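You operate a simulated robot arm through the tools that you are given. There is no shell and no other tool.

You are at the controls of a simulated robot arm. One attempt, no reset.

## Task
Wipe and oil the guide plate, then set the slide block on it.
Fine: blue cloth for the grime, felt block and oil tin for the oil; cloth and felt block go back. Set down upright: felt block. A coat counts when it lies all over at full strength: go over it till it gets no stronger. What is to be rubbed or washed off counts as gone when no trace of it is left.
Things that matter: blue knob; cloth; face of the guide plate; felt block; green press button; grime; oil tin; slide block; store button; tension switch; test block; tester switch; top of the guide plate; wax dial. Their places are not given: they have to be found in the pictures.

The check looks at the end state, three seconds after you hand in, the way a careful person would. Anything else that was tipped, shoved, dropped, spilled or broken makes it a failure. Flat cloth is picked up by pressing the open fingertips on it (5 to 10 N) and closing them slowly along it; thin cloth reads only 2 to 8 mm in the jaws.

## Robot
A 7-joint arm with a two-finger parallel gripper, fixed in place. Base frame: the origin is at the foot of the arm, x ahead of it, y to its left, z up; the work surface is at about z = 880. Units: mm, degrees, N and s.
With the tool pointing down near the work surface it reaches from about 400 to 760 mm from the base axis. Its first joint turns from -143.0 to 143.0 degrees. Payload 3 kg.
Tool frame: the origin (TCP) lies between the finger pads and is the grasp point; the fingertips stand 30 mm ahead of it; z points along the fingers, y is the line along which they close. The gripper opens to 110 mm. The fingers are 20 mm wide and 10 mm thick; the gripper's body (48 by 112 mm) begins 55 mm behind the TCP.
Orientation is told as [roll, pitch, yaw] about the base's x, y, z axes, in that order, counted from this pose: with the fingers straight down and closing along the base's y, the tool's x points along the base's -x, its y along +y and its z along -z.

## Interface
- The arm moves only by the tool apply_moves. Its argument "plan" is a list of rows, each a list of 7 numbers: the shift along the base's x, y, z in mm, then the turn, a rotation vector about the base's x, y, z in degrees, then the opening, from 0 (shut) to 1 (fully open). In form: [[x, y, z, wx, wy, wz, fingers], ...]. A call has 1 to 20 rows; each row is the pose to reach, as a shift and turn from the pose commanded when the call began. A row lasts 0.2 s, in which the tool goes at most 50 mm and 8.6 degrees; a call with a longer step from one row to the next is refused whole, and so is a gripper value outside its range. Where a pose cannot be reached the arm comes as near as it can. A force on the tool above 40 N (or 10 N above the force at the start of the call, whichever is more), or a blocked arm, ends the call early, and 0.2 s more pass. The fingers move at their own pace (about 108 mm/s each) and stop on an object; they squeeze with about 36 N. The grip force told is the motor's: it shows also when the fingers shut on nothing. Time passes only in rows, and 0.2 s behind the last, so rows that repeat a pose let the fingers close. It gives the time, the measured TCP pose, the force on the tool (base axes), the opening and the grip force at its end, in the units of the frame above (readings bear some noise), with the torque about the TCP (base axes, N m) and any sound that the robot's microphone picked up.
- Cameras (640 x 400 px; columns grow to the right, rows downward): "scene" is fixed at [415.2, -502.8, 1485]; the picture's right is [0.96, -0.27, 0.00], its down [-0.11, -0.38, -0.92] and it looks along [0.24, 0.88, -0.40] (base axes); focal length 358 px, centre (320, 200). "wrist" rides on the gripper at [72, 17, -103] in the tool frame; the picture's right is [-0.23, 0.97, 0.00], its down [-0.76, -0.18, -0.62] and it looks along [-0.61, -0.14, 0.78] (tool axes); focal length 222 px, centre (320, 200).
- grab_frame(camera): a new picture of that camera. The clock stands still meanwhile.
- slide_trunk(by): slides the trunk up (or, below 0, down) by that many mm; the arm rides with it, the base frame stays. It gives what a move gives, with no picture.
- measure_at(camera, pixels): for up to 12 pixels [column, row] of the newest picture of that camera ("zoom" is the newest enlarged one), the place [x, y, z] in the base frame of the surface seen there, good to about 3 mm, but the place of the scene camera against the robot may be out by one fixed shift of up to 25 mm in any direction. The clock stands still meanwhile.
- enlarge(camera, box): a new picture of the part [left, top, right, bottom] of that camera's present view, enlarged. The clock stands still meanwhile.
- close_job(): hands the job in; it is judged then, once.

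Leave the gripper open and the arm clear of the work at the hand-in unless told otherwise.

The tools are called after "Request:" as name(argument=value, ...) on one line, values as JSON. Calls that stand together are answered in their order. apply_moves: Moves the arm, as the interface text tells. Its arguments: {"type":"object","properties":{"plan":{"type":"array"}},"required":["plan"]} The other tools are called the same way: slide_trunk (by) slides the trunk up or down; grab_frame (camera) takes a picture; measure_at (camera, pixels) gives the place of the surface under pixels of a picture; enlarge (camera, box) takes an enlarged picture of a part of a camera's view; close_job () hands the job in.

At the start:

```text
time_s: 0.0
tcp_pos: [382.3, 392.5, 1198.3]
ee_rot: [0.0, 0.0, 0.0]
wrist_force: [-1.5, -0.1, -0.5]
ft_torque: [0.03, 0.04, 0.01]
grip_width: 110.4
finger_force: 0.1
trunk travel left (down, up): [-750.0, 140.0]
```

scene: 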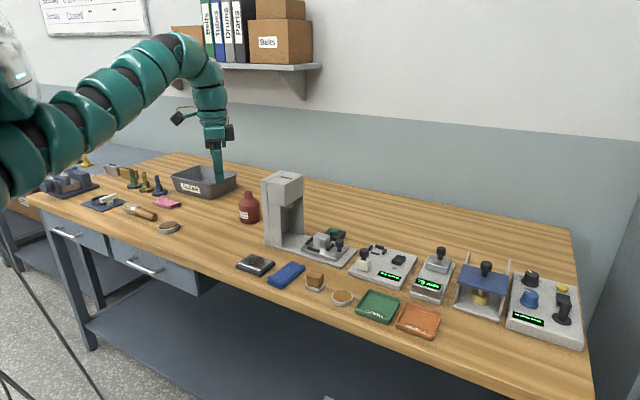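
wrist: 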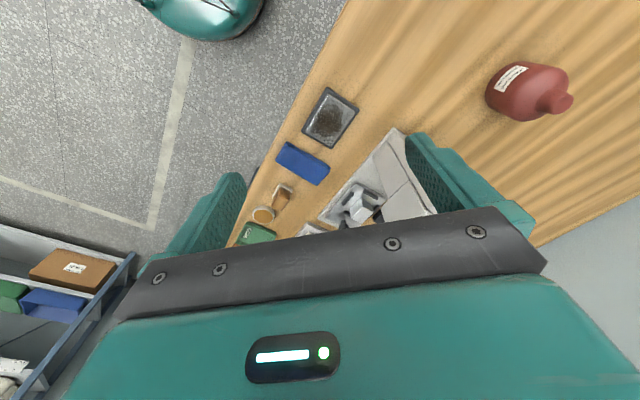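

I see the bench with many items; the guide plate seems to be the dark plate at about scene pixel (255,264), the blue cloth at (287,274), the felt block at (315,281) and the tin at (342,297). I'll enlarge the scene for detail.

Request:
enlarge(camera="scene", box=[220, 220, 380, 320])

Request:
enlarge(camera="scene", box=[340, 220, 600, 360])

Request:
enlarge(camera="scene", box=[20, 140, 260, 270])

```text
4.00 times, centred on (300, 270) of scene
```

zoom: 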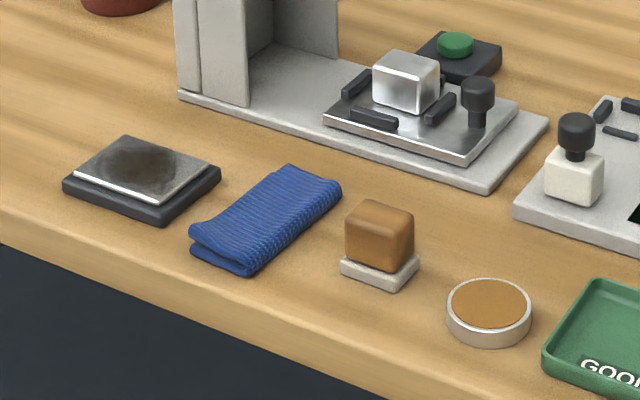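

```text
2.46 times, centred on (470, 290) of scene
```

zoom: 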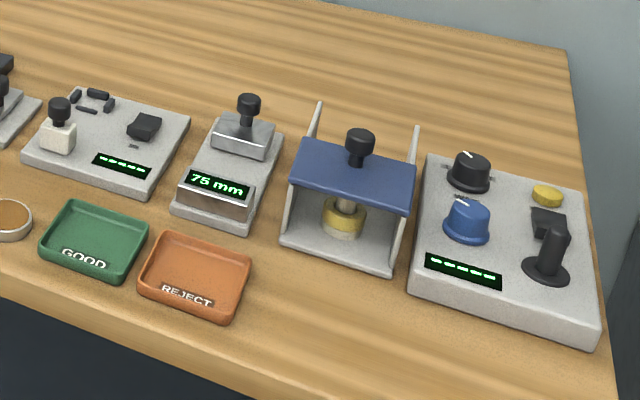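

```text
2.67 times, centred on (140, 205) of scene
```

zoom: 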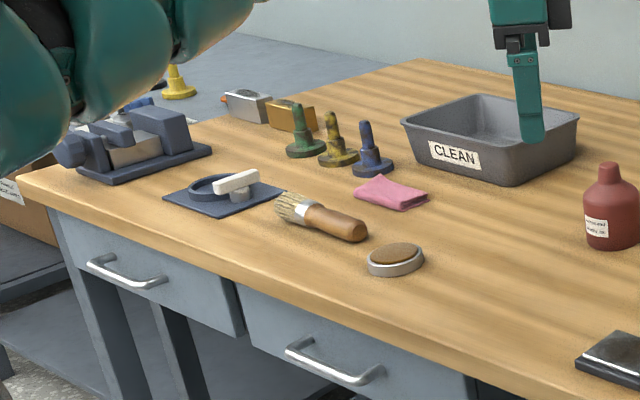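

I'll measure the main items in the scene picture first (good to within a fixed shift of the camera), to know which direction to move the wrist camera.

Request:
grab_frame(camera="scene")

Request:
measure_at(camera="scene", pixels=[[255, 262], [287, 274], [315, 276], [342, 295], [322, 240], [364, 254], [440, 253], [378, 305], [418, 320], [168, 226], [249, 207], [337, 232]])

Request:
measure_at(camera="scene", pixels=[[486, 268], [531, 298], [530, 275], [562, 292], [561, 320], [280, 190], [205, 182], [167, 202], [140, 212], [105, 201], [410, 262], [395, 265]])

```text
taken
```

scene: 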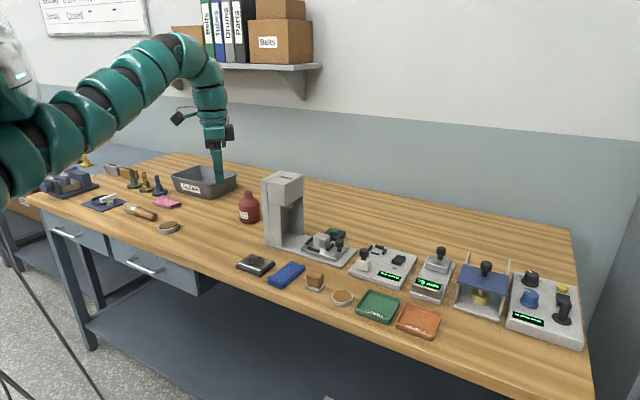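

```text
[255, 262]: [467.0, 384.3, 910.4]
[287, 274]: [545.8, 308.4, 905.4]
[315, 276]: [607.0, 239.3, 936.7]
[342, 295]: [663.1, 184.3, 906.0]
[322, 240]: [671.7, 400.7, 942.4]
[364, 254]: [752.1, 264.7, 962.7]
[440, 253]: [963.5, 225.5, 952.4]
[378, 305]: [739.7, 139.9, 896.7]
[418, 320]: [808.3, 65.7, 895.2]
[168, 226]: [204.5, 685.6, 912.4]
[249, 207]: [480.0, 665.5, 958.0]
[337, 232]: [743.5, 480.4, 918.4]
```

```text
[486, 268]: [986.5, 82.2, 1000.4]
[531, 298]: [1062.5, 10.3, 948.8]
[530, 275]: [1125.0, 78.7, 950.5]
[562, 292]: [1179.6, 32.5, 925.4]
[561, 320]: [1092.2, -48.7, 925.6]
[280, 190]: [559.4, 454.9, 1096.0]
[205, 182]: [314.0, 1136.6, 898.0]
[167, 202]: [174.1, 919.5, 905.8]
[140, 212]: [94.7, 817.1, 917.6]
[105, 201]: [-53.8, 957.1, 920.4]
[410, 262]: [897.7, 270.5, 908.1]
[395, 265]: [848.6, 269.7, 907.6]
```

The guide plate is at about (467,384), the cloth (546,308), felt (607,239), tin (663,184). The steel block in the press fixture at (672,400) may be the slide block. I'll raise nothing, but move the tool at its present height towards (560,330) to look with the wrist camera.

Request:
apply_moves(plan=[[45, -15, 0, 0, 0, 0, 1], [90, -30, 0, 0, 0, 0, 1], [135, -45, 0, 0, 0, 0, 1], [170, -60, 0, 0, 0, 0, 1], [170, -60, 0, 0, 0, 0, 1]])

Request:
grab_frame(camera="wrist")

Request:
grab_frame(camera="scene")

```text
time_s: 1.2
tcp_pos: [550.5, 333.5, 1200.3]
ee_rot: [0.1, 0.1, 0.1]
wrist_force: [-0.1, 1.3, 0.1]
ft_torque: [-0.04, -0.02, 0.0]
grip_width: 110.0
finger_force: 0.2
trunk travel left (down, up): [-750.0, 140.0]
```

```text
taken
```

wrist: 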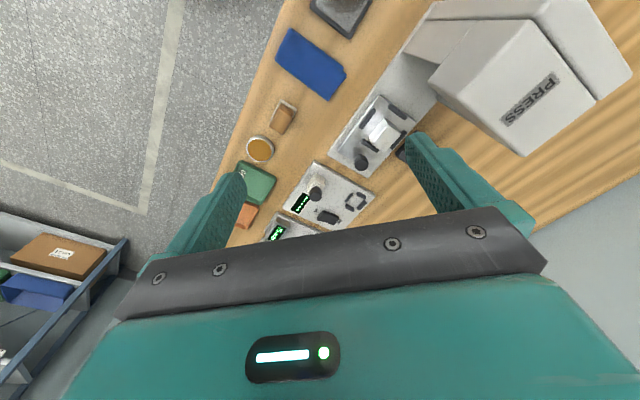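

```text
taken
```

scene: 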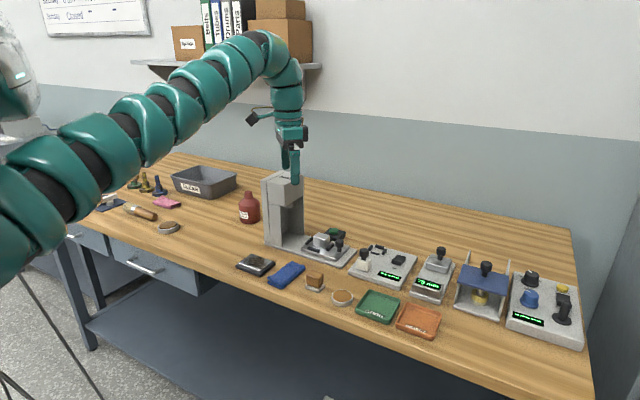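

The wrist view shows the press plate with the steel block at (382,130), cloth (310,65), felt (284,116), tin (260,149). I'll enlarge and measure there.

Request:
enlarge(camera="wrist", box=[220, 80, 420, 240])

Request:
measure_at(camera="wrist", pixels=[[382, 130], [310, 65], [284, 112], [260, 149], [345, 12], [316, 194], [368, 128], [391, 136], [500, 90], [257, 184], [327, 215], [300, 203]])

```text
2.50 times, centred on (320, 160) of wrist
```

zoom: 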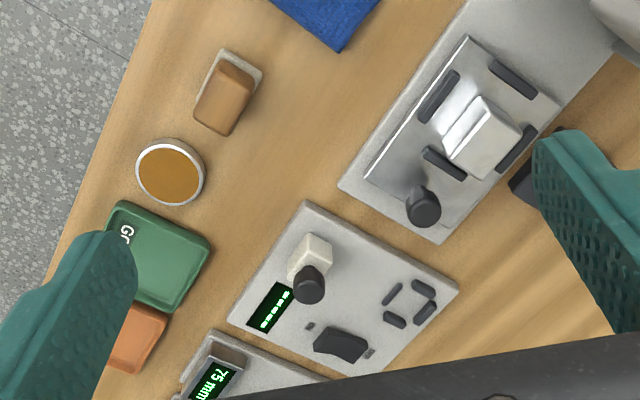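

```text
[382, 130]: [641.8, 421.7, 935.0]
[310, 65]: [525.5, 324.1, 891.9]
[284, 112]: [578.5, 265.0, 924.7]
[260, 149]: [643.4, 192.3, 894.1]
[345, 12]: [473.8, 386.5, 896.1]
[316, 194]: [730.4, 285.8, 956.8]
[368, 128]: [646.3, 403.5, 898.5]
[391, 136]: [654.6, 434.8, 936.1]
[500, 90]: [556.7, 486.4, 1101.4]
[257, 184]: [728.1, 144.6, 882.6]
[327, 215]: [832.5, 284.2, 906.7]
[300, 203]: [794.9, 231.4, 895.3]
```

I need the extent of the press head to stay clear of it, and closer looks at the steel block. Measuring press head corners and other features in the wrist picture.

Request:
measure_at(camera="wrist", pixels=[[433, 85], [522, 22], [592, 97], [497, 153], [405, 40], [432, 5], [388, 98], [440, 92], [332, 155], [371, 176], [406, 112], [361, 160]])

Request:
enlarge(camera="wrist", box=[320, 80, 440, 180])

```text
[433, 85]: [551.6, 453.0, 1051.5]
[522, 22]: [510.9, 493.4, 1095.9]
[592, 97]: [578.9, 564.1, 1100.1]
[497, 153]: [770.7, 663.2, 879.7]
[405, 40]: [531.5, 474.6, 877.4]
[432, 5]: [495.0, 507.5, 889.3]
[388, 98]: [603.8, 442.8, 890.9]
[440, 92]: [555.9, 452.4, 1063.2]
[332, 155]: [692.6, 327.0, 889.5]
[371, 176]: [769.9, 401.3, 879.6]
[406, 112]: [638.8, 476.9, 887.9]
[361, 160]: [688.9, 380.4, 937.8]
```

```text
4.00 times, centred on (380, 130) of wrist
```

zoom: 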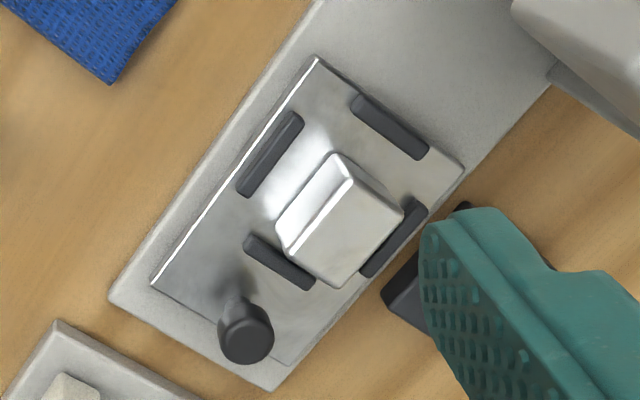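

The steel block stands free between four black stops on a polished press plate; it's probably the slide block. Now I'll look closely at the guide plate: going back to (450,370) at the same height and then down to z≈1060.

Request:
apply_moves(plan=[[-45, 10, 0, 0, 0, 0, 1], [-90, 20, 0, 0, 0, 0, 1], [-110, 30, -40, 0, 0, 0, 1], [-110, 30, -85, 0, 0, 0, 1], [-110, 30, -130, 0, 0, 0, 1], [-110, 30, -140, 0, 0, 0, 1]])

Request:
grab_frame(camera="wrist")

Request:
enlarge(camera="wrist", box=[220, 60, 420, 200])

```text
time_s: 2.6
tcp_pos: [443.3, 362.4, 1056.2]
ee_rot: [0.0, 0.0, 0.0]
wrist_force: [-0.7, -0.2, 0.3]
ft_torque: [-0.02, 0.01, 0.01]
grip_width: 110.3
finger_force: 0.1
trunk travel left (down, up): [-750.0, 140.0]
```

```text
taken
```

wrist: 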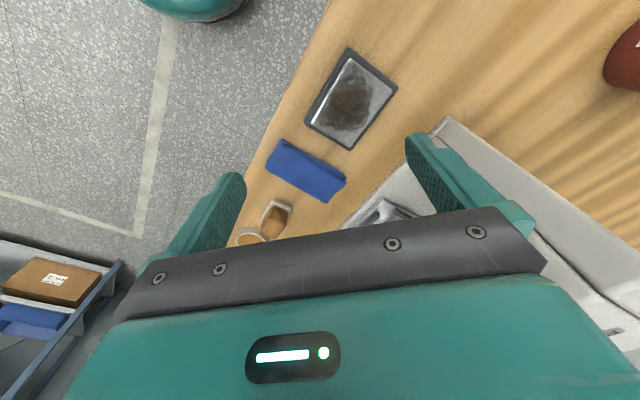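

```text
2.86 times, centred on (320, 130) of wrist
```

zoom: 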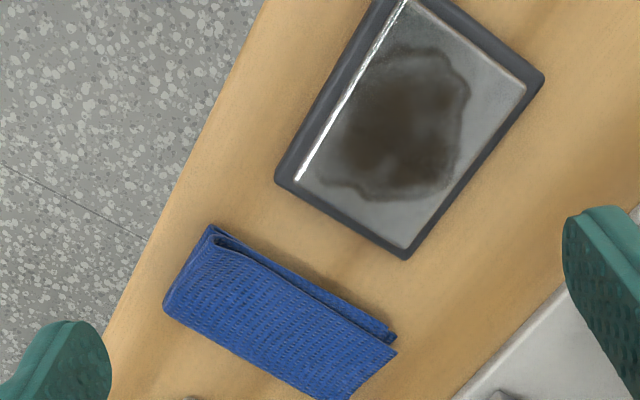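

I see the guide plate with a dark round grime patch in the middle of its steel face, and the folded blue cloth beside it. Measuring plate corners, face corners and cloth corners.

Request:
measure_at(camera="wrist", pixels=[[348, 50], [395, 84], [351, 148], [308, 123], [350, 95], [319, 115], [386, 90], [352, 140], [356, 62], [285, 142], [344, 178], [328, 199]])

Request:
measure_at(camera="zoom", pixels=[[212, 228], [395, 345], [345, 395], [168, 300], [280, 310], [260, 275], [300, 178], [402, 235], [522, 88], [400, 140], [240, 200], [340, 395]])

```text
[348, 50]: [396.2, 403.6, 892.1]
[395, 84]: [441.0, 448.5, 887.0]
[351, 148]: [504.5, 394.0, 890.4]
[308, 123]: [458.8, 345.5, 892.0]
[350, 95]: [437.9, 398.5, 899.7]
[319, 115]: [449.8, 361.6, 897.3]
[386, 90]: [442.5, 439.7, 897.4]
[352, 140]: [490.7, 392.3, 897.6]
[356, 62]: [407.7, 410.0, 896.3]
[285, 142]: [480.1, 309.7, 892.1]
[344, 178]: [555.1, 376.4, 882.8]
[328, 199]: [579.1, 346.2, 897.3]
```

```text
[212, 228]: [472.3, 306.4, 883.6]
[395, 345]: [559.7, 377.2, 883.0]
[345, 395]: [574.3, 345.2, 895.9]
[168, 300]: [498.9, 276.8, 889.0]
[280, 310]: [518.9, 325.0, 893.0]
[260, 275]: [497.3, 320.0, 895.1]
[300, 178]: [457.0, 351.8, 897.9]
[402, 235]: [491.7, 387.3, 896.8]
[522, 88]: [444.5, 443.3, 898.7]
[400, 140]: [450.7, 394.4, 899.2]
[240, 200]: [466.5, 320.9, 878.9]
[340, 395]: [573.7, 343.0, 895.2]
```

Plate: centre about (450,398), face at z≈898, long side along about -48°. Cloth: about 113x40 mm, centre (526,326), top z≈895, long axis at ≈39°. I'll go above the cloth centre at z≈1000, turn the tool -51° so that the fingers close along the cloth's long axis, and narrow the opening to ~50 mm.

Request:
apply_moves(plan=[[20, -10, 0, 0, 0, -8.5, 0.6], [40, -20, 0, 0, 0, -17, 0.45], [60, -30, 0, 0, 0, -25.5, 0.45], [80, -36, 0, 0, 0, -34, 0.45], [83, -36, -20, 0, 0, -42.5, 0.45], [83, -36, -56, 0, 0, -51, 0.45], [83, -36, -56, 0, 0, -51, 0.45]])

Request:
grab_frame(camera="wrist")

Request:
grab_frame(camera="scene")

```text
time_s: 4.2
tcp_pos: [524.7, 328.2, 1001.7]
ee_rot: [0.1, 0.0, -51.1]
wrist_force: [0.3, 0.0, -0.2]
ft_torque: [0.0, -0.01, 0.01]
grip_width: 49.5
finger_force: 0.1
trunk travel left (down, up): [-750.0, 140.0]
```

```text
taken
```

wrist: 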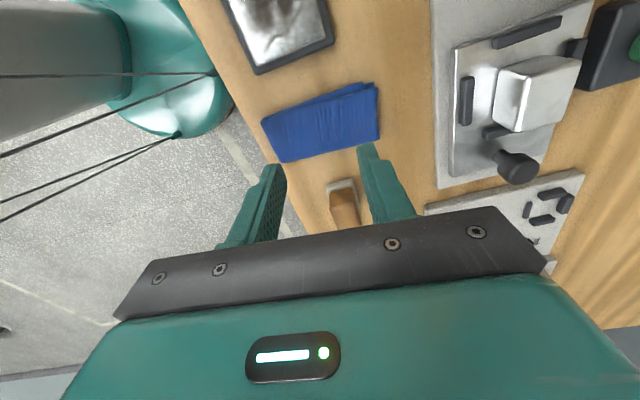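

```text
taken
```

scene: 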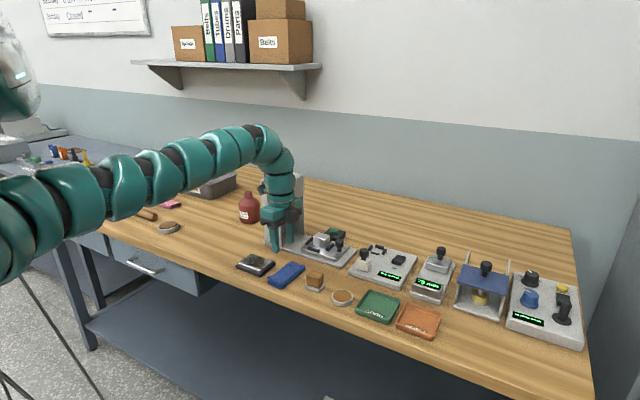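

The cloth is centred under the TCP (pixel ~(322,122)). I'll measure its outline, plus the steel block and stops which are visible here at (535,95).

Request:
measure_at(camera="wrist", pixels=[[264, 121], [376, 86], [376, 138], [284, 160], [322, 122], [300, 115], [350, 112], [330, 145], [342, 200], [343, 185], [240, 120], [300, 185]])

Request:
enlarge(camera="wrist", box=[430, 0, 640, 210])

Request:
measure_at(camera="wrist", pixels=[[505, 72], [575, 62], [562, 122], [500, 120], [540, 90], [530, 77], [514, 165], [465, 100], [460, 150], [450, 180], [528, 32], [495, 132]])

```text
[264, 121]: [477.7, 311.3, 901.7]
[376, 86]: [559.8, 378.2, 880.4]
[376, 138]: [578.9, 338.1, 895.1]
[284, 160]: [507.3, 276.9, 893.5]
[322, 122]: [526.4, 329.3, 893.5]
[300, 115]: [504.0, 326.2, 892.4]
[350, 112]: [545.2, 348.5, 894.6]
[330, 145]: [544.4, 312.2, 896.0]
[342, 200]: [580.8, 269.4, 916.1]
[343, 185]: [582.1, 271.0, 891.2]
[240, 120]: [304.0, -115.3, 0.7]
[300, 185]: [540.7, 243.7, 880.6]
```

```text
1.90 times, centred on (535, 105) of wrist
```

zoom: 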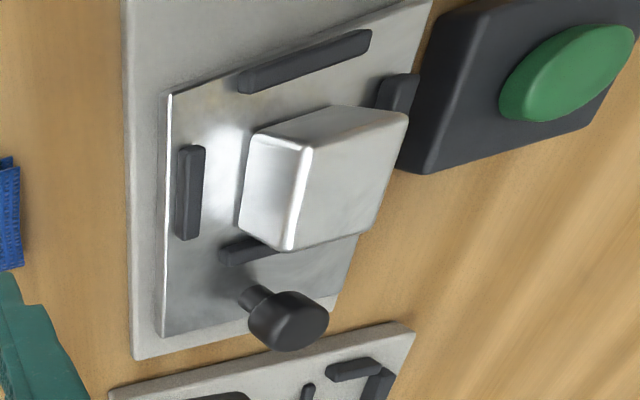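

```text
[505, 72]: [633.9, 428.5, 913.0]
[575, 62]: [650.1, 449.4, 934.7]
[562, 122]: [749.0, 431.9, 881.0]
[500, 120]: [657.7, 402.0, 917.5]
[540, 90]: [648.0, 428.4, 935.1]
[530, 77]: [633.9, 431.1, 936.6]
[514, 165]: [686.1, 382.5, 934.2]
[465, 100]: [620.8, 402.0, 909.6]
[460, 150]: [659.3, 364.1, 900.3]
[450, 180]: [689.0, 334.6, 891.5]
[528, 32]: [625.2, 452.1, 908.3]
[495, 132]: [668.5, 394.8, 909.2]
```

Cloth top is at z≈894 with centre (526,328). Lowering so the fingertips come just above it (TCP z≈930).

Request:
apply_moves(plan=[[0, 0, -40, 0, 0, 0, 0.45], [0, 0, -68, 0, 0, 0, 0.45], [0, 0, -72, 0, 0, 0, 0.45], [0, 0, -72, 0, 0, 0, 0.45]])

```text
time_s: 5.2
tcp_pos: [527.3, 326.6, 933.4]
ee_rot: [0.4, 0.1, -51.1]
wrist_force: [1.2, -0.5, 28.6]
ft_torque: [-0.46, 0.44, 0.03]
grip_width: 49.9
finger_force: 0.3
trunk travel left (down, up): [-750.0, 140.0]
```

Contact already at TCP z≈933 with 28.6 N, more than wanted. Raising 2.5 mm to get to the 5–10 N range.

Request:
apply_moves(plan=[[0, 0, 2.5, 0, 0, 0, 0.45], [0, 0, 2.5, 0, 0, 0, 0.45]])

Request:
grab_frame(camera="wrist")

```text
time_s: 5.8
tcp_pos: [527.5, 326.9, 934.2]
ee_rot: [0.1, 0.0, -50.9]
wrist_force: [4.3, 3.1, 18.0]
ft_torque: [-0.03, -0.05, 0.02]
grip_width: 50.0
finger_force: 0.6
trunk travel left (down, up): [-750.0, 140.0]
```

```text
taken
```

wrist: 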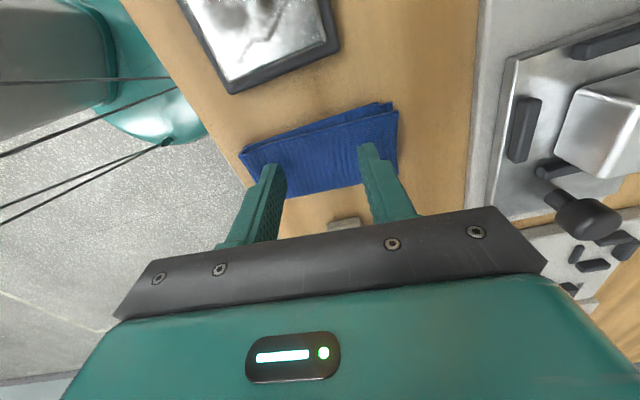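

18 N now; both fingertips sit on the cloth. Raising another 1.3 mm.

Request:
apply_moves(plan=[[0, 0, 1.3, 0, 0, 0, 0.45], [0, 0, 1.3, 0, 0, 0, 0.45]])

```text
time_s: 6.4
tcp_pos: [524.9, 328.2, 934.1]
ee_rot: [0.0, 0.0, -50.8]
wrist_force: [4.3, 0.8, 11.5]
ft_torque: [0.08, -0.21, 0.0]
grip_width: 49.8
finger_force: 0.4
trunk travel left (down, up): [-750.0, 140.0]
```

11.5 N; raising 0.5 mm more and then closing slowly along the cloth in small steps.

Request:
apply_moves(plan=[[0, 0, 0.5, 0, 0, 0, 0.45], [0, 0, 0.5, 0, 0, 0, 0.42], [0, 0, 0.5, 0, 0, 0, 0.39], [0, 0, 0.5, 0, 0, 0, 0.36], [0, 0, 0.5, 0, 0, 0, 0.33], [0, 0, 0.5, 0, 0, 0, 0.3], [0, 0, 0.5, 0, 0, 0, 0.27]])

```text
time_s: 8.0
tcp_pos: [525.8, 328.1, 935.4]
ee_rot: [0.0, 0.0, -51.0]
wrist_force: [-0.4, 0.1, 0.2]
ft_torque: [-0.06, 0.01, 0.01]
grip_width: 29.3
finger_force: 0.1
trunk travel left (down, up): [-750.0, 140.0]
```

Force has dropped to ~0; checking the picture.

Request:
grab_frame(camera="wrist")

Request:
enlarge(camera="scene", box=[220, 220, 380, 320])

```text
taken
```

wrist: 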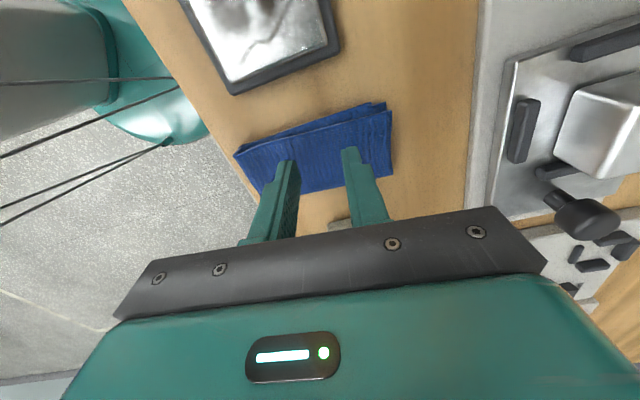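

```text
4.00 times, centred on (300, 270) of scene
```

zoom: 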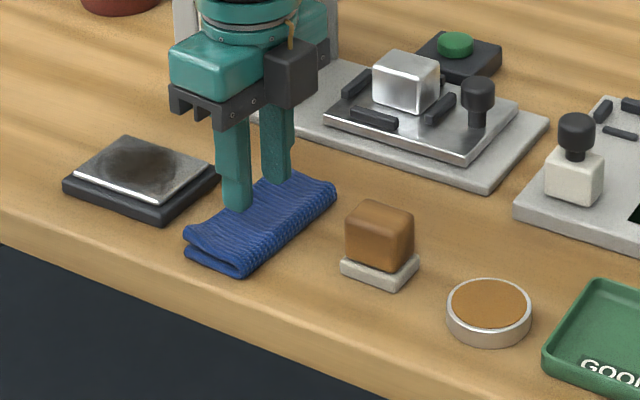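

The tips still rest on the cloth. I'll lower 1.3 mm to restore the press force and read it.

Request:
apply_moves(plan=[[0, 0, -1, 0, 0, 0, 0.27], [0, 0, -1, 0, 0, 0, 0.27], [0, 0, -1, 0, 0, 0, 0.27]])

```text
time_s: 8.8
tcp_pos: [526.0, 327.8, 934.4]
ee_rot: [0.0, 0.0, -50.9]
wrist_force: [0.1, 0.1, 0.1]
ft_torque: [0.02, 0.01, -0.05]
grip_width: 29.8
finger_force: 0.0
trunk travel left (down, up): [-750.0, 140.0]
```

Request:
apply_moves(plan=[[0, 0, -1, 0, 0, 0, 0.27], [0, 0, -2, 0, 0, 0, 0.27], [0, 0, -2, 0, 0, 0, 0.27]])

```text
time_s: 9.6
tcp_pos: [527.5, 328.0, 933.7]
ee_rot: [0.1, 0.0, -51.0]
wrist_force: [4.5, 0.5, 16.7]
ft_torque: [-0.13, 0.07, 0.0]
grip_width: 30.0
finger_force: 0.3
trunk travel left (down, up): [-750.0, 140.0]
```

16.7 N; raising 0.8 mm to get ~9 N, then closing slowly a few steps.

Request:
apply_moves(plan=[[0, 0, 0.8, 0, 0, 0, 0.27], [0, 0, 0.8, 0, 0, 0, 0.27]])

```text
time_s: 10.2
tcp_pos: [526.3, 328.3, 933.4]
ee_rot: [0.2, 0.0, -50.9]
wrist_force: [5.0, 0.5, 17.9]
ft_torque: [-0.05, -0.11, -0.04]
grip_width: 29.8
finger_force: 0.0
trunk travel left (down, up): [-750.0, 140.0]
```

Request:
apply_moves(plan=[[0, 0, 0.8, 0, 0, 0, 0.27], [0, 0, 0.8, 0, 0, 0, 0.27], [0, 0, 0.8, 0, 0, 0, 0.27]])

```text
time_s: 11.0
tcp_pos: [525.5, 327.3, 934.2]
ee_rot: [0.1, 0.0, -50.8]
wrist_force: [4.5, 3.7, 15.5]
ft_torque: [0.06, -0.14, 0.01]
grip_width: 29.6
finger_force: 0.1
trunk travel left (down, up): [-750.0, 140.0]
```

Still 15.5 N; raising another 0.8 mm.

Request:
apply_moves(plan=[[0, 0, 0.8, 0, 0, 0, 0.27], [0, 0, 0.8, 0, 0, 0, 0.27], [0, 0, 0.8, 0, 0, 0, 0.27]])

```text
time_s: 11.8
tcp_pos: [523.6, 328.4, 934.9]
ee_rot: [-0.1, 0.1, -50.9]
wrist_force: [1.3, -0.1, 2.4]
ft_torque: [0.02, -0.05, -0.02]
grip_width: 29.8
finger_force: 0.1
trunk travel left (down, up): [-750.0, 140.0]
```

2.4 N; lowering 0.5 mm to get into 5–10 N.

Request:
apply_moves(plan=[[0, 0, -0.5, 0, 0, 0, 0.27], [0, 0, -0.5, 0, 0, 0, 0.27], [0, 0, -0.5, 0, 0, 0, 0.27]])

```text
time_s: 12.6
tcp_pos: [526.7, 328.2, 934.2]
ee_rot: [0.0, 0.0, -50.9]
wrist_force: [-1.0, -0.9, 2.3]
ft_torque: [-0.03, 0.05, 0.02]
grip_width: 29.7
finger_force: 0.7
trunk travel left (down, up): [-750.0, 140.0]
```

Request:
apply_moves(plan=[[0, 0, -0.6, 0, 0, 0, 0.27], [0, 0, -0.6, 0, 0, 0, 0.27], [0, 0, -0.6, 0, 0, 0, 0.27]])

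```text
time_s: 13.4
tcp_pos: [524.8, 327.3, 933.8]
ee_rot: [0.1, 0.0, -50.9]
wrist_force: [0.0, -0.3, 10.4]
ft_torque: [-0.04, 0.14, 0.01]
grip_width: 30.1
finger_force: 0.5
trunk travel left (down, up): [-750.0, 140.0]
```

10.4 N. Closing slowly now with a slight lowering to hold the press.

Request:
apply_moves(plan=[[0, 0, 0, 0, 0, 0, 0.25], [0, 0, 0, 0, 0, 0, 0.23], [0, 0, -0.1, 0, 0, 0, 0.21], [0, 0, -0.2, 0, 0, 0, 0.19], [0, 0, -0.3, 0, 0, 0, 0.17], [0, 0, -0.4, 0, 0, 0, 0.15]])

```text
time_s: 14.8
tcp_pos: [523.1, 327.6, 933.8]
ee_rot: [0.1, -0.1, -50.9]
wrist_force: [-6.4, -4.4, 15.3]
ft_torque: [-0.2, 0.29, 0.0]
grip_width: 22.9
finger_force: 6.3
trunk travel left (down, up): [-750.0, 140.0]
```

Width 22.9 mm with 6.3 N in the fingers: cloth is bunching between them. Raising a touch and closing further.

Request:
apply_moves(plan=[[0, 0, 0.4, 0, 0, 0, 0.13], [0, 0, 0.5, 0, 0, 0, 0.11], [0, 0, 0.5, 0, 0, 0, 0.09], [0, 0, 0.5, 0, 0, 0, 0.07], [0, 0, 0.5, 0, 0, 0, 0.05], [0, 0, 0.5, 0, 0, 0, 0.03], [0, 0, 0.5, 0, 0, 0, 0.0], [0, 0, 0.5, 0, 0, 0, 0.0], [0, 0, 0.5, 0, 0, 0, 0.0]])

Request:
grab_frame(camera="wrist")

Request:
enlarge(camera="scene", box=[220, 220, 380, 320])

```text
time_s: 16.8
tcp_pos: [525.3, 327.4, 934.0]
ee_rot: [0.1, 0.0, -50.9]
wrist_force: [0.4, -0.2, 9.1]
ft_torque: [-0.07, 0.0, -0.03]
grip_width: 0.0
finger_force: 36.0
trunk travel left (down, up): [-750.0, 140.0]
```

```text
taken
```

wrist: 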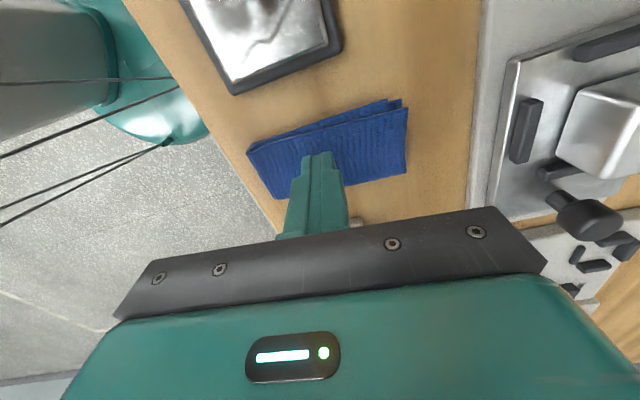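

```text
4.00 times, centred on (300, 270) of scene
```

zoom: 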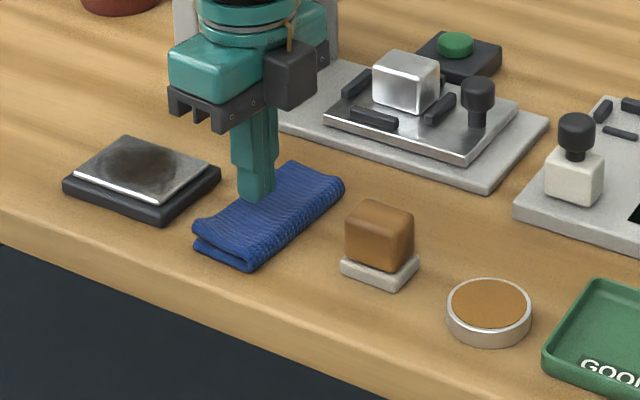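

The fingers closed fully (0.0 mm) and slid over the cloth; nothing was caught. The cloth is folded, ~40 mm wide and ~15-20 mm thick, so pinching it across its narrow side should hold better. Raising, opening and turning 90° to yaw +39°, then looking.

Request:
apply_moves(plan=[[0, 0, 20, 0, 0, 0, 0.0], [0, 0, 60, 0, 0, 0, 0.3], [0, 0, 80, 0, 0, 8.5, 0.58], [0, 0, 80, 0, 0, 17, 0.58], [0, 0, 80, 0, 0, 25.5, 0.58], [0, 0, 80, 0, 0, 34, 0.58], [0, 0, 80, 0, 0, 42.5, 0.58], [0, 0, 80, 0, 0, 51, 0.58], [0, 0, 80, 0, 0, 59.5, 0.58], [0, 0, 80, 0, 0, 68, 0.58], [0, 0, 80, 0, 0, 76.5, 0.58], [0, 0, 80, 0, 0, 85, 0.58], [0, 0, 80, 0, 0, 90, 0.58], [0, 0, 80, 0, 0, 90, 0.58]])

Request:
grab_frame(camera="wrist")

```text
time_s: 19.8
tcp_pos: [526.1, 327.1, 1012.9]
ee_rot: [-0.1, -0.1, 39.2]
wrist_force: [-0.3, 0.5, 0.0]
ft_torque: [0.0, -0.01, 0.01]
grip_width: 63.8
finger_force: 0.1
trunk travel left (down, up): [-750.0, 140.0]
```

```text
taken
```

wrist: 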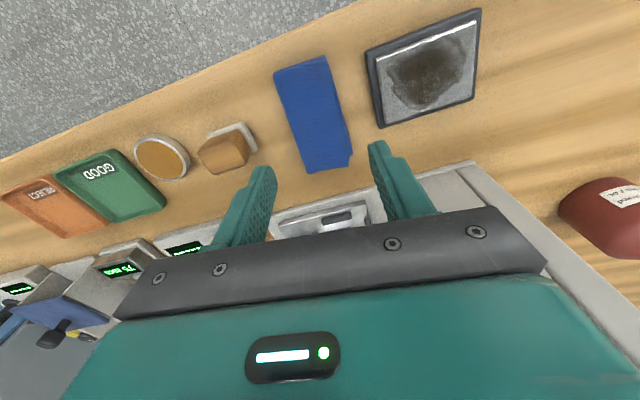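

Cloth now at (316,115), between the fingers' line. Measuring its outline and neighbours (felt base, plate edge).

Request:
measure_at(camera="wrist", pixels=[[277, 73], [325, 60], [348, 156], [307, 168], [316, 115], [293, 120], [337, 110], [375, 125], [368, 60], [256, 145], [240, 125], [270, 110]])

Request:
enlarge(camera="wrist", box=[250, 40, 490, 190])

```text
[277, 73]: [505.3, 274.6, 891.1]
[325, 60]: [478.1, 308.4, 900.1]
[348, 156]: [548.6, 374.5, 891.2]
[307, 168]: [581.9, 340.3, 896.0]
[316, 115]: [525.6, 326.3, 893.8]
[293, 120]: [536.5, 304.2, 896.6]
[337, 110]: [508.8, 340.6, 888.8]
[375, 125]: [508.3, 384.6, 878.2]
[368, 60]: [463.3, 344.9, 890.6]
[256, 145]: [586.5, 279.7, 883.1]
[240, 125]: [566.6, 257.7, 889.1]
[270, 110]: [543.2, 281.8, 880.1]
```

```text
2.67 times, centred on (370, 115) of wrist
```

zoom: 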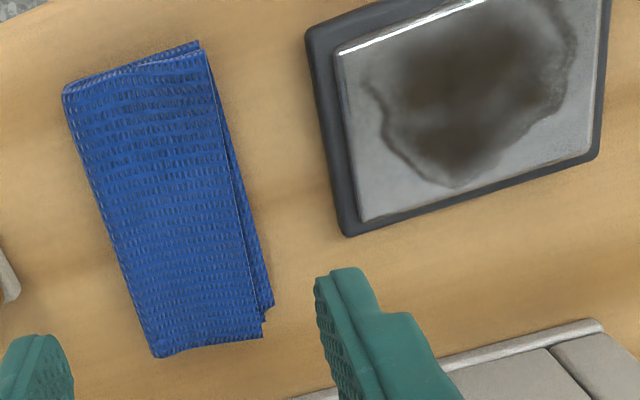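

Cloth centre (528,325), long axis ≈41°, width 43 mm. Fold on the felt side, open edges on the plate side. Lowering the open fingers (64 mm) astride it to TCP z≈920 and reading the force.

Request:
apply_moves(plan=[[2, -2, -40, 0, 0, 1.5, 0.58], [2, -2, -75, 0, 0, 1.5, 0.58], [2, -2, -88, 0, 0, 1.5, 0.58], [2, -2, -93, 0, 0, 1.5, 0.58], [2, -2, -93, 0, 0, 1.5, 0.58]])

Request:
grab_frame(camera="wrist")

Request:
enlarge(camera="scene", box=[220, 220, 380, 320])

```text
time_s: 21.0
tcp_pos: [526.2, 325.0, 920.1]
ee_rot: [-0.1, 0.0, 40.6]
wrist_force: [-0.1, 1.2, -0.6]
ft_torque: [0.06, 0.0, 0.0]
grip_width: 63.5
finger_force: 0.1
trunk travel left (down, up): [-750.0, 140.0]
```

```text
taken
```

wrist: 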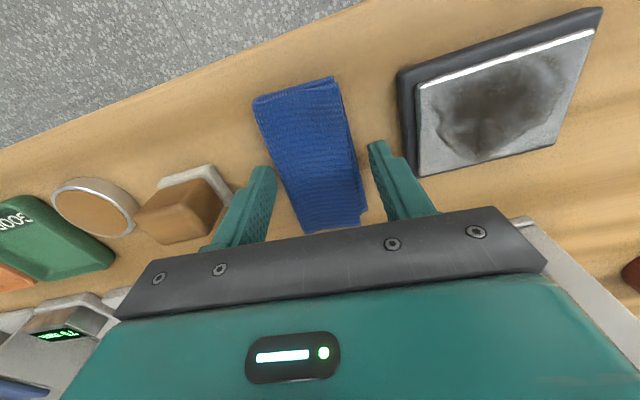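

```text
4.00 times, centred on (300, 270) of scene
```

zoom: 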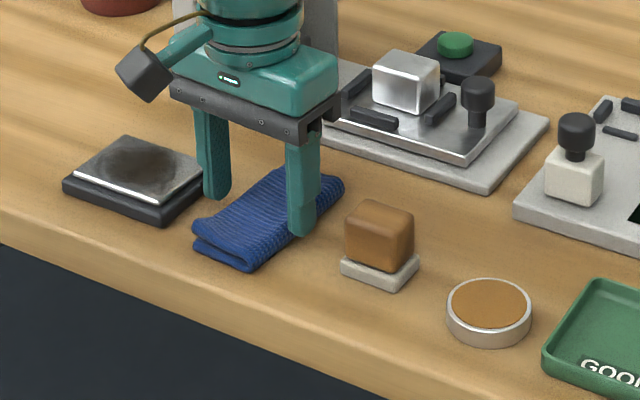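

No contact, fingers straddle the cloth at its middle. Lowering 5 mm (tips ≈885) and closing slowly.

Request:
apply_moves(plan=[[0, 0, -3, 0, 0, 0, 0.58], [0, 0, -5, 0, 0, 0, 0.58], [0, 0, -5, 0, 0, 0, 0.52], [0, 0, -5, 0, 0, 0, 0.46], [0, 0, -5, 0, 0, 0, 0.42], [0, 0, -5, 0, 0, 0, 0.38], [0, 0, -5, 0, 0, 0, 0.34]])

```text
time_s: 22.6
tcp_pos: [527.0, 326.1, 915.1]
ee_rot: [0.0, 0.0, 40.6]
wrist_force: [0.1, -0.2, -0.6]
ft_torque: [0.03, 0.02, -0.01]
grip_width: 55.0
finger_force: 36.2
trunk travel left (down, up): [-750.0, 140.0]
```

The fingers stopped at 55 mm with full 36 N grip: the folded cloth is holding between them. Looking before lifting.

Request:
grab_frame(camera="wrist")

Request:
enlarge(camera="scene", box=[220, 220, 380, 320])

```text
taken
```

wrist: 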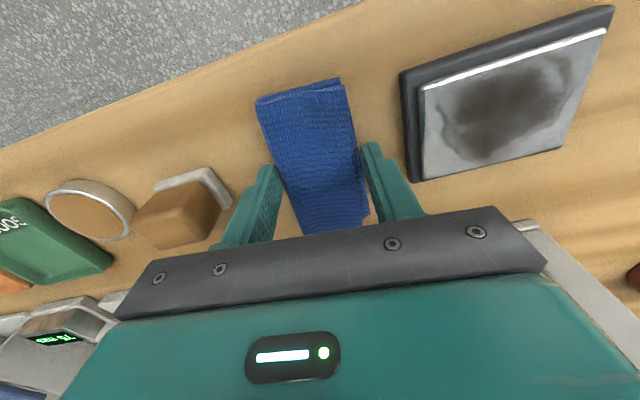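

```text
4.00 times, centred on (300, 270) of scene
```

zoom: 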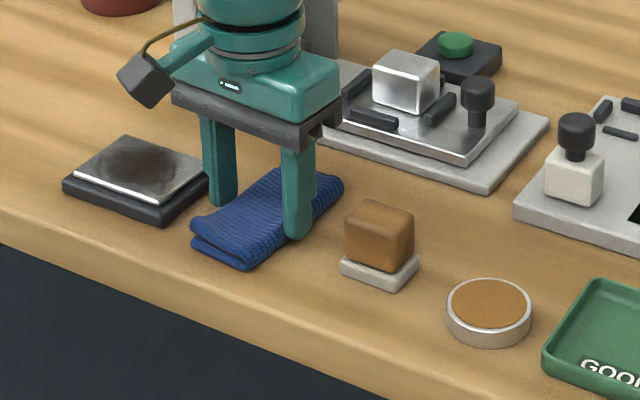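

Fingers touch the cloth on both sides. Lifting 15 mm gently while squeezing.

Request:
apply_moves(plan=[[0, 0, 0, 0, 0, 0, 0.25], [0, 0, 4, 0, 0, 0, 0.25], [0, 0, 10, 0, 0, 0, 0.25], [0, 0, 15, 0, 0, 0, 0.25], [0, 0, 15, 0, 0, 0, 0.25]])

Request:
grab_frame(camera="wrist")

Request:
enlarge(camera="scene", box=[220, 220, 380, 320])

```text
time_s: 23.8
tcp_pos: [527.8, 326.1, 928.9]
ee_rot: [-0.1, 0.1, 40.6]
wrist_force: [0.6, 0.2, 0.5]
ft_torque: [0.0, 0.02, 0.01]
grip_width: 54.7
finger_force: 36.1
trunk travel left (down, up): [-750.0, 140.0]
```

```text
taken
```

wrist: 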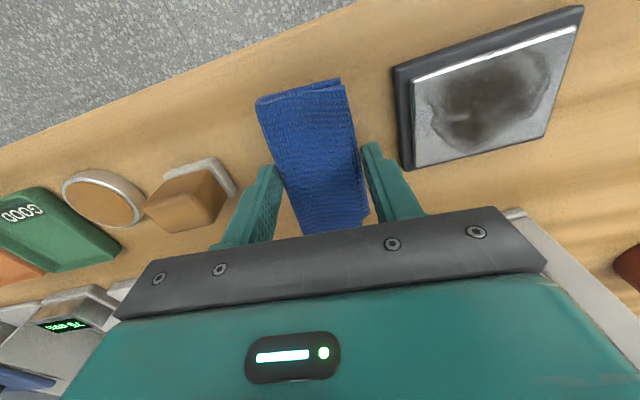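

```text
4.00 times, centred on (300, 270) of scene
```

zoom: 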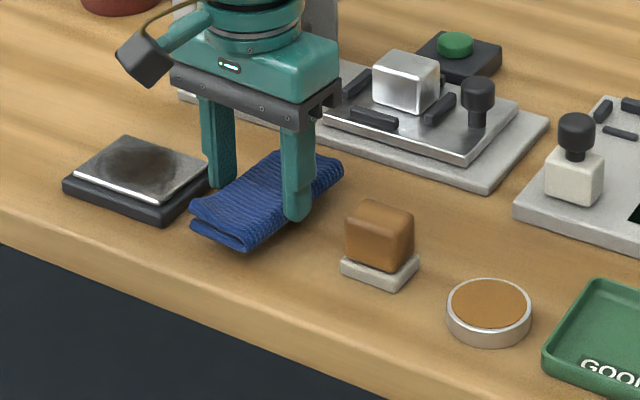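

The cloth lifts cleanly as a pad (54.7 mm, 36 N). Raising to z≈960 and carrying it over the plate centre (449,398).

Request:
apply_moves(plan=[[0, 0, 20, 0, 0, 0, 0.25], [-5, 5, 32, 0, 0, 0, 0.25], [-30, 25, 32, 0, 0, 0, 0.25], [-58, 50, 32, 0, 0, 0, 0.25], [-78, 72, 32, 0, 0, 0, 0.25], [-78, 72, 32, 0, 0, 0, 0.25]])

Request:
grab_frame(camera="wrist")

Request:
enlarge(camera="scene", box=[200, 200, 360, 300])

```text
time_s: 25.2
tcp_pos: [450.0, 399.6, 962.4]
ee_rot: [-0.1, 0.0, 40.6]
wrist_force: [0.5, 0.1, -1.3]
ft_torque: [0.0, 0.0, 0.03]
grip_width: 54.4
finger_force: 36.1
trunk travel left (down, up): [-750.0, 140.0]
```

```text
taken
```

wrist: 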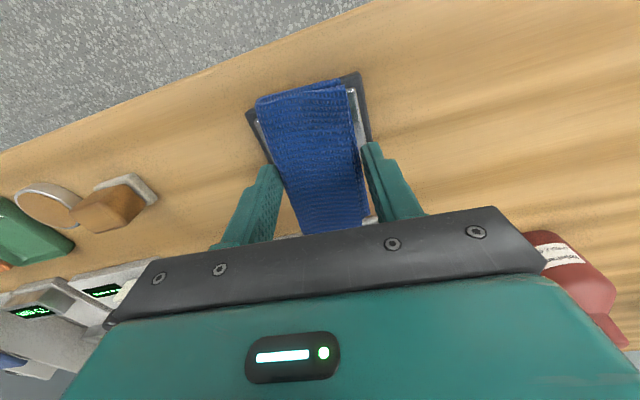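

```text
4.00 times, centred on (280, 250) of scene
```

zoom: 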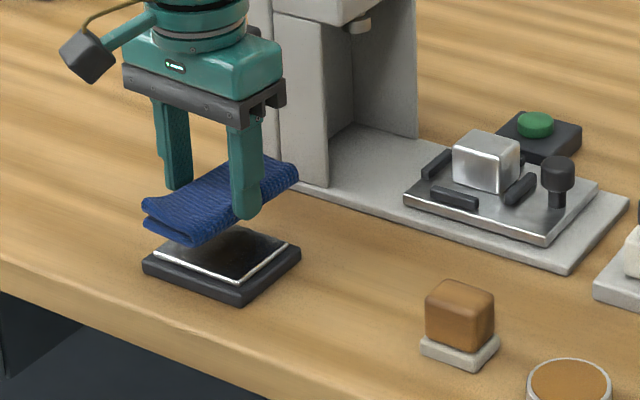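

The cloth is over the plate. Lowering towards contact: first to z≈943.

Request:
apply_moves(plan=[[0, 0, -10, 0, 0, 0, 0.25], [0, 0, -20, 0, 0, 0, 0.25], [0, 0, -20, 0, 0, 0, 0.25]])

```text
time_s: 26.0
tcp_pos: [449.0, 397.1, 941.2]
ee_rot: [-0.1, 0.0, 40.7]
wrist_force: [-0.2, 0.3, -0.6]
ft_torque: [0.02, 0.03, 0.01]
grip_width: 54.7
finger_force: 35.9
trunk travel left (down, up): [-750.0, 140.0]
```

Request:
apply_moves(plan=[[0, 0, -2, 0, 0, 0, 0.25], [0, 0, -4, 0, 0, 0, 0.25], [0, 0, -4, 0, 0, 0, 0.25]])

```text
time_s: 26.8
tcp_pos: [449.4, 398.6, 938.1]
ee_rot: [0.1, 0.0, 40.5]
wrist_force: [-0.8, 0.0, -0.5]
ft_torque: [0.02, -0.02, 0.0]
grip_width: 54.7
finger_force: 35.7
trunk travel left (down, up): [-750.0, 140.0]
```

No contact yet at z≈938. Lowering 3 mm more.

Request:
apply_moves(plan=[[0, 0, -1.5, 0, 0, 0, 0.25], [0, 0, -3, 0, 0, 0, 0.25], [0, 0, -3, 0, 0, 0, 0.25]])

```text
time_s: 27.6
tcp_pos: [448.9, 398.2, 935.1]
ee_rot: [0.0, -0.1, 40.6]
wrist_force: [0.1, 0.9, 0.2]
ft_torque: [0.0, 0.03, 0.0]
grip_width: 54.8
finger_force: 35.8
trunk travel left (down, up): [-750.0, 140.0]
```

Request:
apply_moves(plan=[[0, 0, -1.5, 0, 0, 0, 0.25], [0, 0, -2.5, 0, 0, 0, 0.25], [0, 0, -2.5, 0, 0, 0, 0.25]])

```text
time_s: 28.4
tcp_pos: [449.0, 399.0, 934.1]
ee_rot: [0.1, -0.1, 40.6]
wrist_force: [-0.2, 0.3, 5.8]
ft_torque: [-0.04, 0.05, 0.04]
grip_width: 54.4
finger_force: 35.9
trunk travel left (down, up): [-750.0, 140.0]
```

Contact at 5.8 N. Now rubbing along the plate's long direction (−48°) with ±28 mm strokes, pressing slightly more (0.4 mm).

Request:
apply_moves(plan=[[0, 0, -0.4, 0, 0, 0, 0.25], [6.6, -7.5, -0.4, 0, 0, 0, 0.25], [13.2, -15, -0.4, 0, 0, 0, 0.25], [18.5, -21, -0.4, 0, 0, 0, 0.25], [13.2, -15, -0.4, 0, 0, 0, 0.25], [6.6, -7.5, -0.4, 0, 0, 0, 0.25], [0, 0, -0.4, 0, 0, 0, 0.25], [-6.6, 7.5, -0.4, 0, 0, 0, 0.25], [-13.2, 15, -0.4, 0, 0, 0, 0.25], [-18.5, 21, -0.4, 0, 0, 0, 0.25], [-13.2, 15, -0.4, 0, 0, 0, 0.25], [-6.6, 7.5, -0.4, 0, 0, 0, 0.25], [0, 0, -0.4, 0, 0, 0, 0.25]])

```text
time_s: 31.2
tcp_pos: [448.7, 398.4, 932.5]
ee_rot: [0.2, -0.1, 40.5]
wrist_force: [-4.4, 5.3, 14.5]
ft_torque: [0.15, 0.08, -0.03]
grip_width: 54.7
finger_force: 35.9
trunk travel left (down, up): [-750.0, 140.0]
```

Rubbing force 14.5 N, grip holds. Another set of strokes with some cross motion, then lift to look.

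Request:
apply_moves(plan=[[7.5, 6.6, 0, 0, 0, 0, 0.25], [14.1, -0.9, 0, 0, 0, 0, 0.25], [20.7, -8.4, 0, 0, 0, 0, 0.25], [26, -14.4, 0, 0, 0, 0, 0.25], [14.1, -0.9, 0, 0, 0, 0, 0.25], [7.5, 6.6, 0, 0, 0, 0, 0.25], [-1, 16, 0, 0, 0, 0, 0.25], [-11, 27.6, 0, 0, 0, 0, 0.25], [-18.5, 21, 0, 0, 0, 0, 0.25], [-26, 14.4, 0, 0, 0, 0, 0.25], [-16, 2.5, 0, 0, 0, 0, 0.25], [-7.5, -6.6, 0, 0, 0, 0, 0.25], [2.5, -18, 0, 0, 0, 0, 0.25], [11, -27.6, 0, 0, 0, 0, 0.25], [2.5, -18, 0, 0, 0, 0, 0.25], [-7.5, -6.6, 0, 0, 0, 0, 0.25], [0, 0, 0, 0, 0, 0, 0.25], [0, 0, 10, 0, 0, 0, 0.25], [0, 0, 25, 0, 0, 0, 0.25]])

Request:
enlarge(camera="scene", box=[200, 200, 360, 300])

```text
time_s: 35.2
tcp_pos: [448.9, 397.6, 957.1]
ee_rot: [0.0, 0.1, 40.6]
wrist_force: [-0.2, 0.4, -0.6]
ft_torque: [-0.03, 0.03, 0.02]
grip_width: 54.6
finger_force: 36.1
out of reach, approached as far as the arm can: row 8
trunk travel left (down, up): [-750.0, 140.0]
```

```text
4.00 times, centred on (280, 250) of scene
```

zoom: 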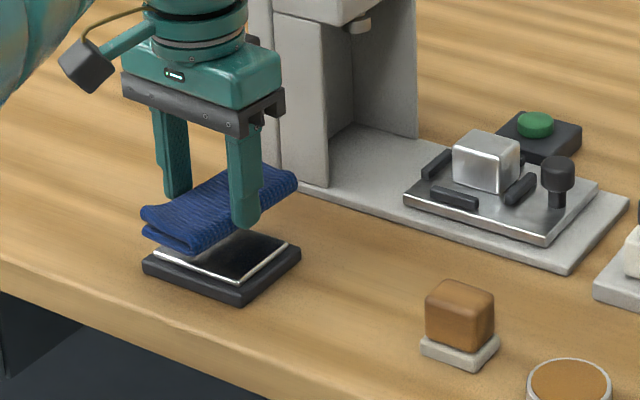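

The face is shaded by the cloth. Moving the cloth aside, back above its own place, to look at the plate.

Request:
apply_moves(plan=[[20, -18, 5, 0, 0, 0, 0.25], [45, -42, 5, 0, 0, 0, 0.25], [70, -65, 5, 0, 0, 0, 0.25], [78, -72, 5, 0, 0, 0, 0.25], [78, -72, 5, 0, 0, 0, 0.25]])

Request:
grab_frame(camera="wrist")

Request:
enlarge(camera="scene", box=[200, 220, 320, 295])

Request:
enlarge(camera="wrist", box=[360, 0, 620, 200])

```text
time_s: 36.4
tcp_pos: [526.8, 325.4, 962.3]
ee_rot: [0.0, 0.0, 40.7]
wrist_force: [-0.1, -0.3, -0.8]
ft_torque: [-0.01, -0.01, -0.06]
grip_width: 54.7
finger_force: 36.3
trunk travel left (down, up): [-750.0, 140.0]
```

```text
taken
```

wrist: 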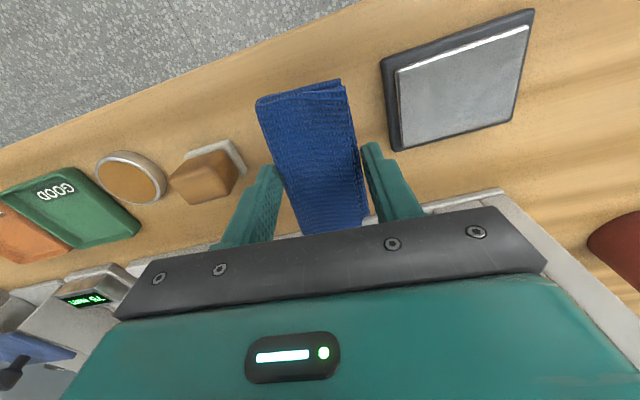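

```text
5.33 times, centred on (260, 258) of scene
```

zoom: 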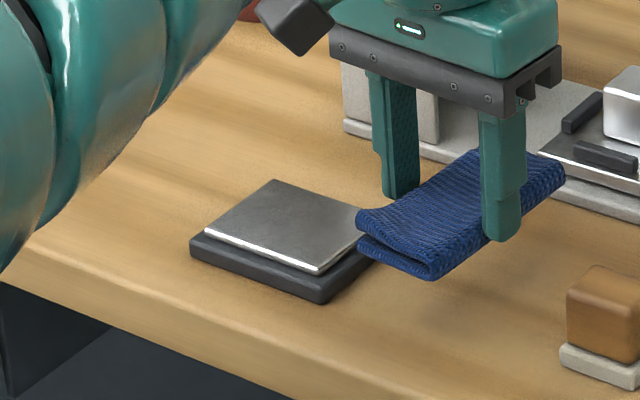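

```text
2.00 times, centred on (490, 100) of wrist
```

zoom: 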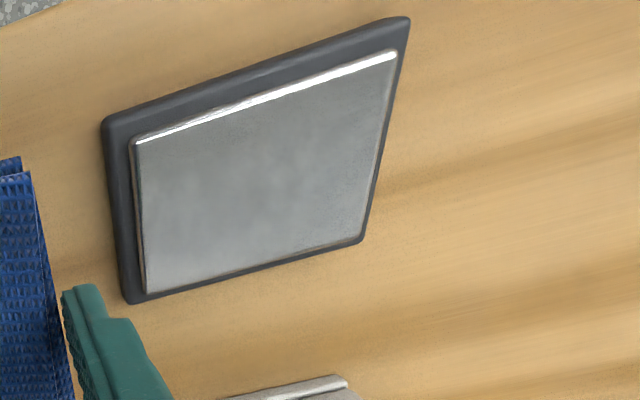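

The grime looks gone, but "no trace" matters, so I'll go back and rub a second full set to be sure.

Request:
apply_moves(plan=[[-25, 22, 0, 0, 0, 0, 0.25], [-50, 46, 0, 0, 0, 0, 0.25], [-78, 72, 0, 0, 0, 0, 0.25], [-78, 72, -15, 0, 0, 0, 0.25], [-78, 72, -26, 0, 0, 0, 0.25], [-78, 72, -29, 0, 0, 0, 0.25], [-78, 72, -29, 0, 0, 0, 0.25]])

```text
time_s: 38.0
tcp_pos: [450.5, 398.1, 934.1]
ee_rot: [0.0, 0.0, 40.6]
wrist_force: [0.2, -0.7, -0.7]
ft_torque: [-0.02, -0.01, -0.05]
grip_width: 54.5
finger_force: 36.1
trunk travel left (down, up): [-750.0, 140.0]
```

Request:
apply_moves(plan=[[0, 0, -1.2, 0, 0, 0, 0.25], [0, 0, -2, 0, 0, 0, 0.25], [6.6, -7.5, -2, 0, 0, 0, 0.25], [13.2, -15, -2, 0, 0, 0, 0.25], [19.8, -22.5, -2, 0, 0, 0, 0.25], [13.2, -15, -2, 0, 0, 0, 0.25], [6.6, -7.5, -2, 0, 0, 0, 0.25], [0, 0, -2, 0, 0, 0, 0.25], [-6.6, 7.5, -2, 0, 0, 0, 0.25], [-13.2, 15, -2, 0, 0, 0, 0.25], [-19.8, 22.5, -2, 0, 0, 0, 0.25], [-13.2, 15, -2, 0, 0, 0, 0.25], [-6.6, 7.5, -2, 0, 0, 0, 0.25], [0, 0, -2, 0, 0, 0, 0.25]])

```text
time_s: 41.0
tcp_pos: [447.7, 396.9, 932.6]
ee_rot: [-0.1, -0.1, 40.6]
wrist_force: [-4.4, 4.3, 17.3]
ft_torque: [0.28, 0.15, 0.08]
grip_width: 55.1
finger_force: 36.0
trunk travel left (down, up): [-750.0, 140.0]
```

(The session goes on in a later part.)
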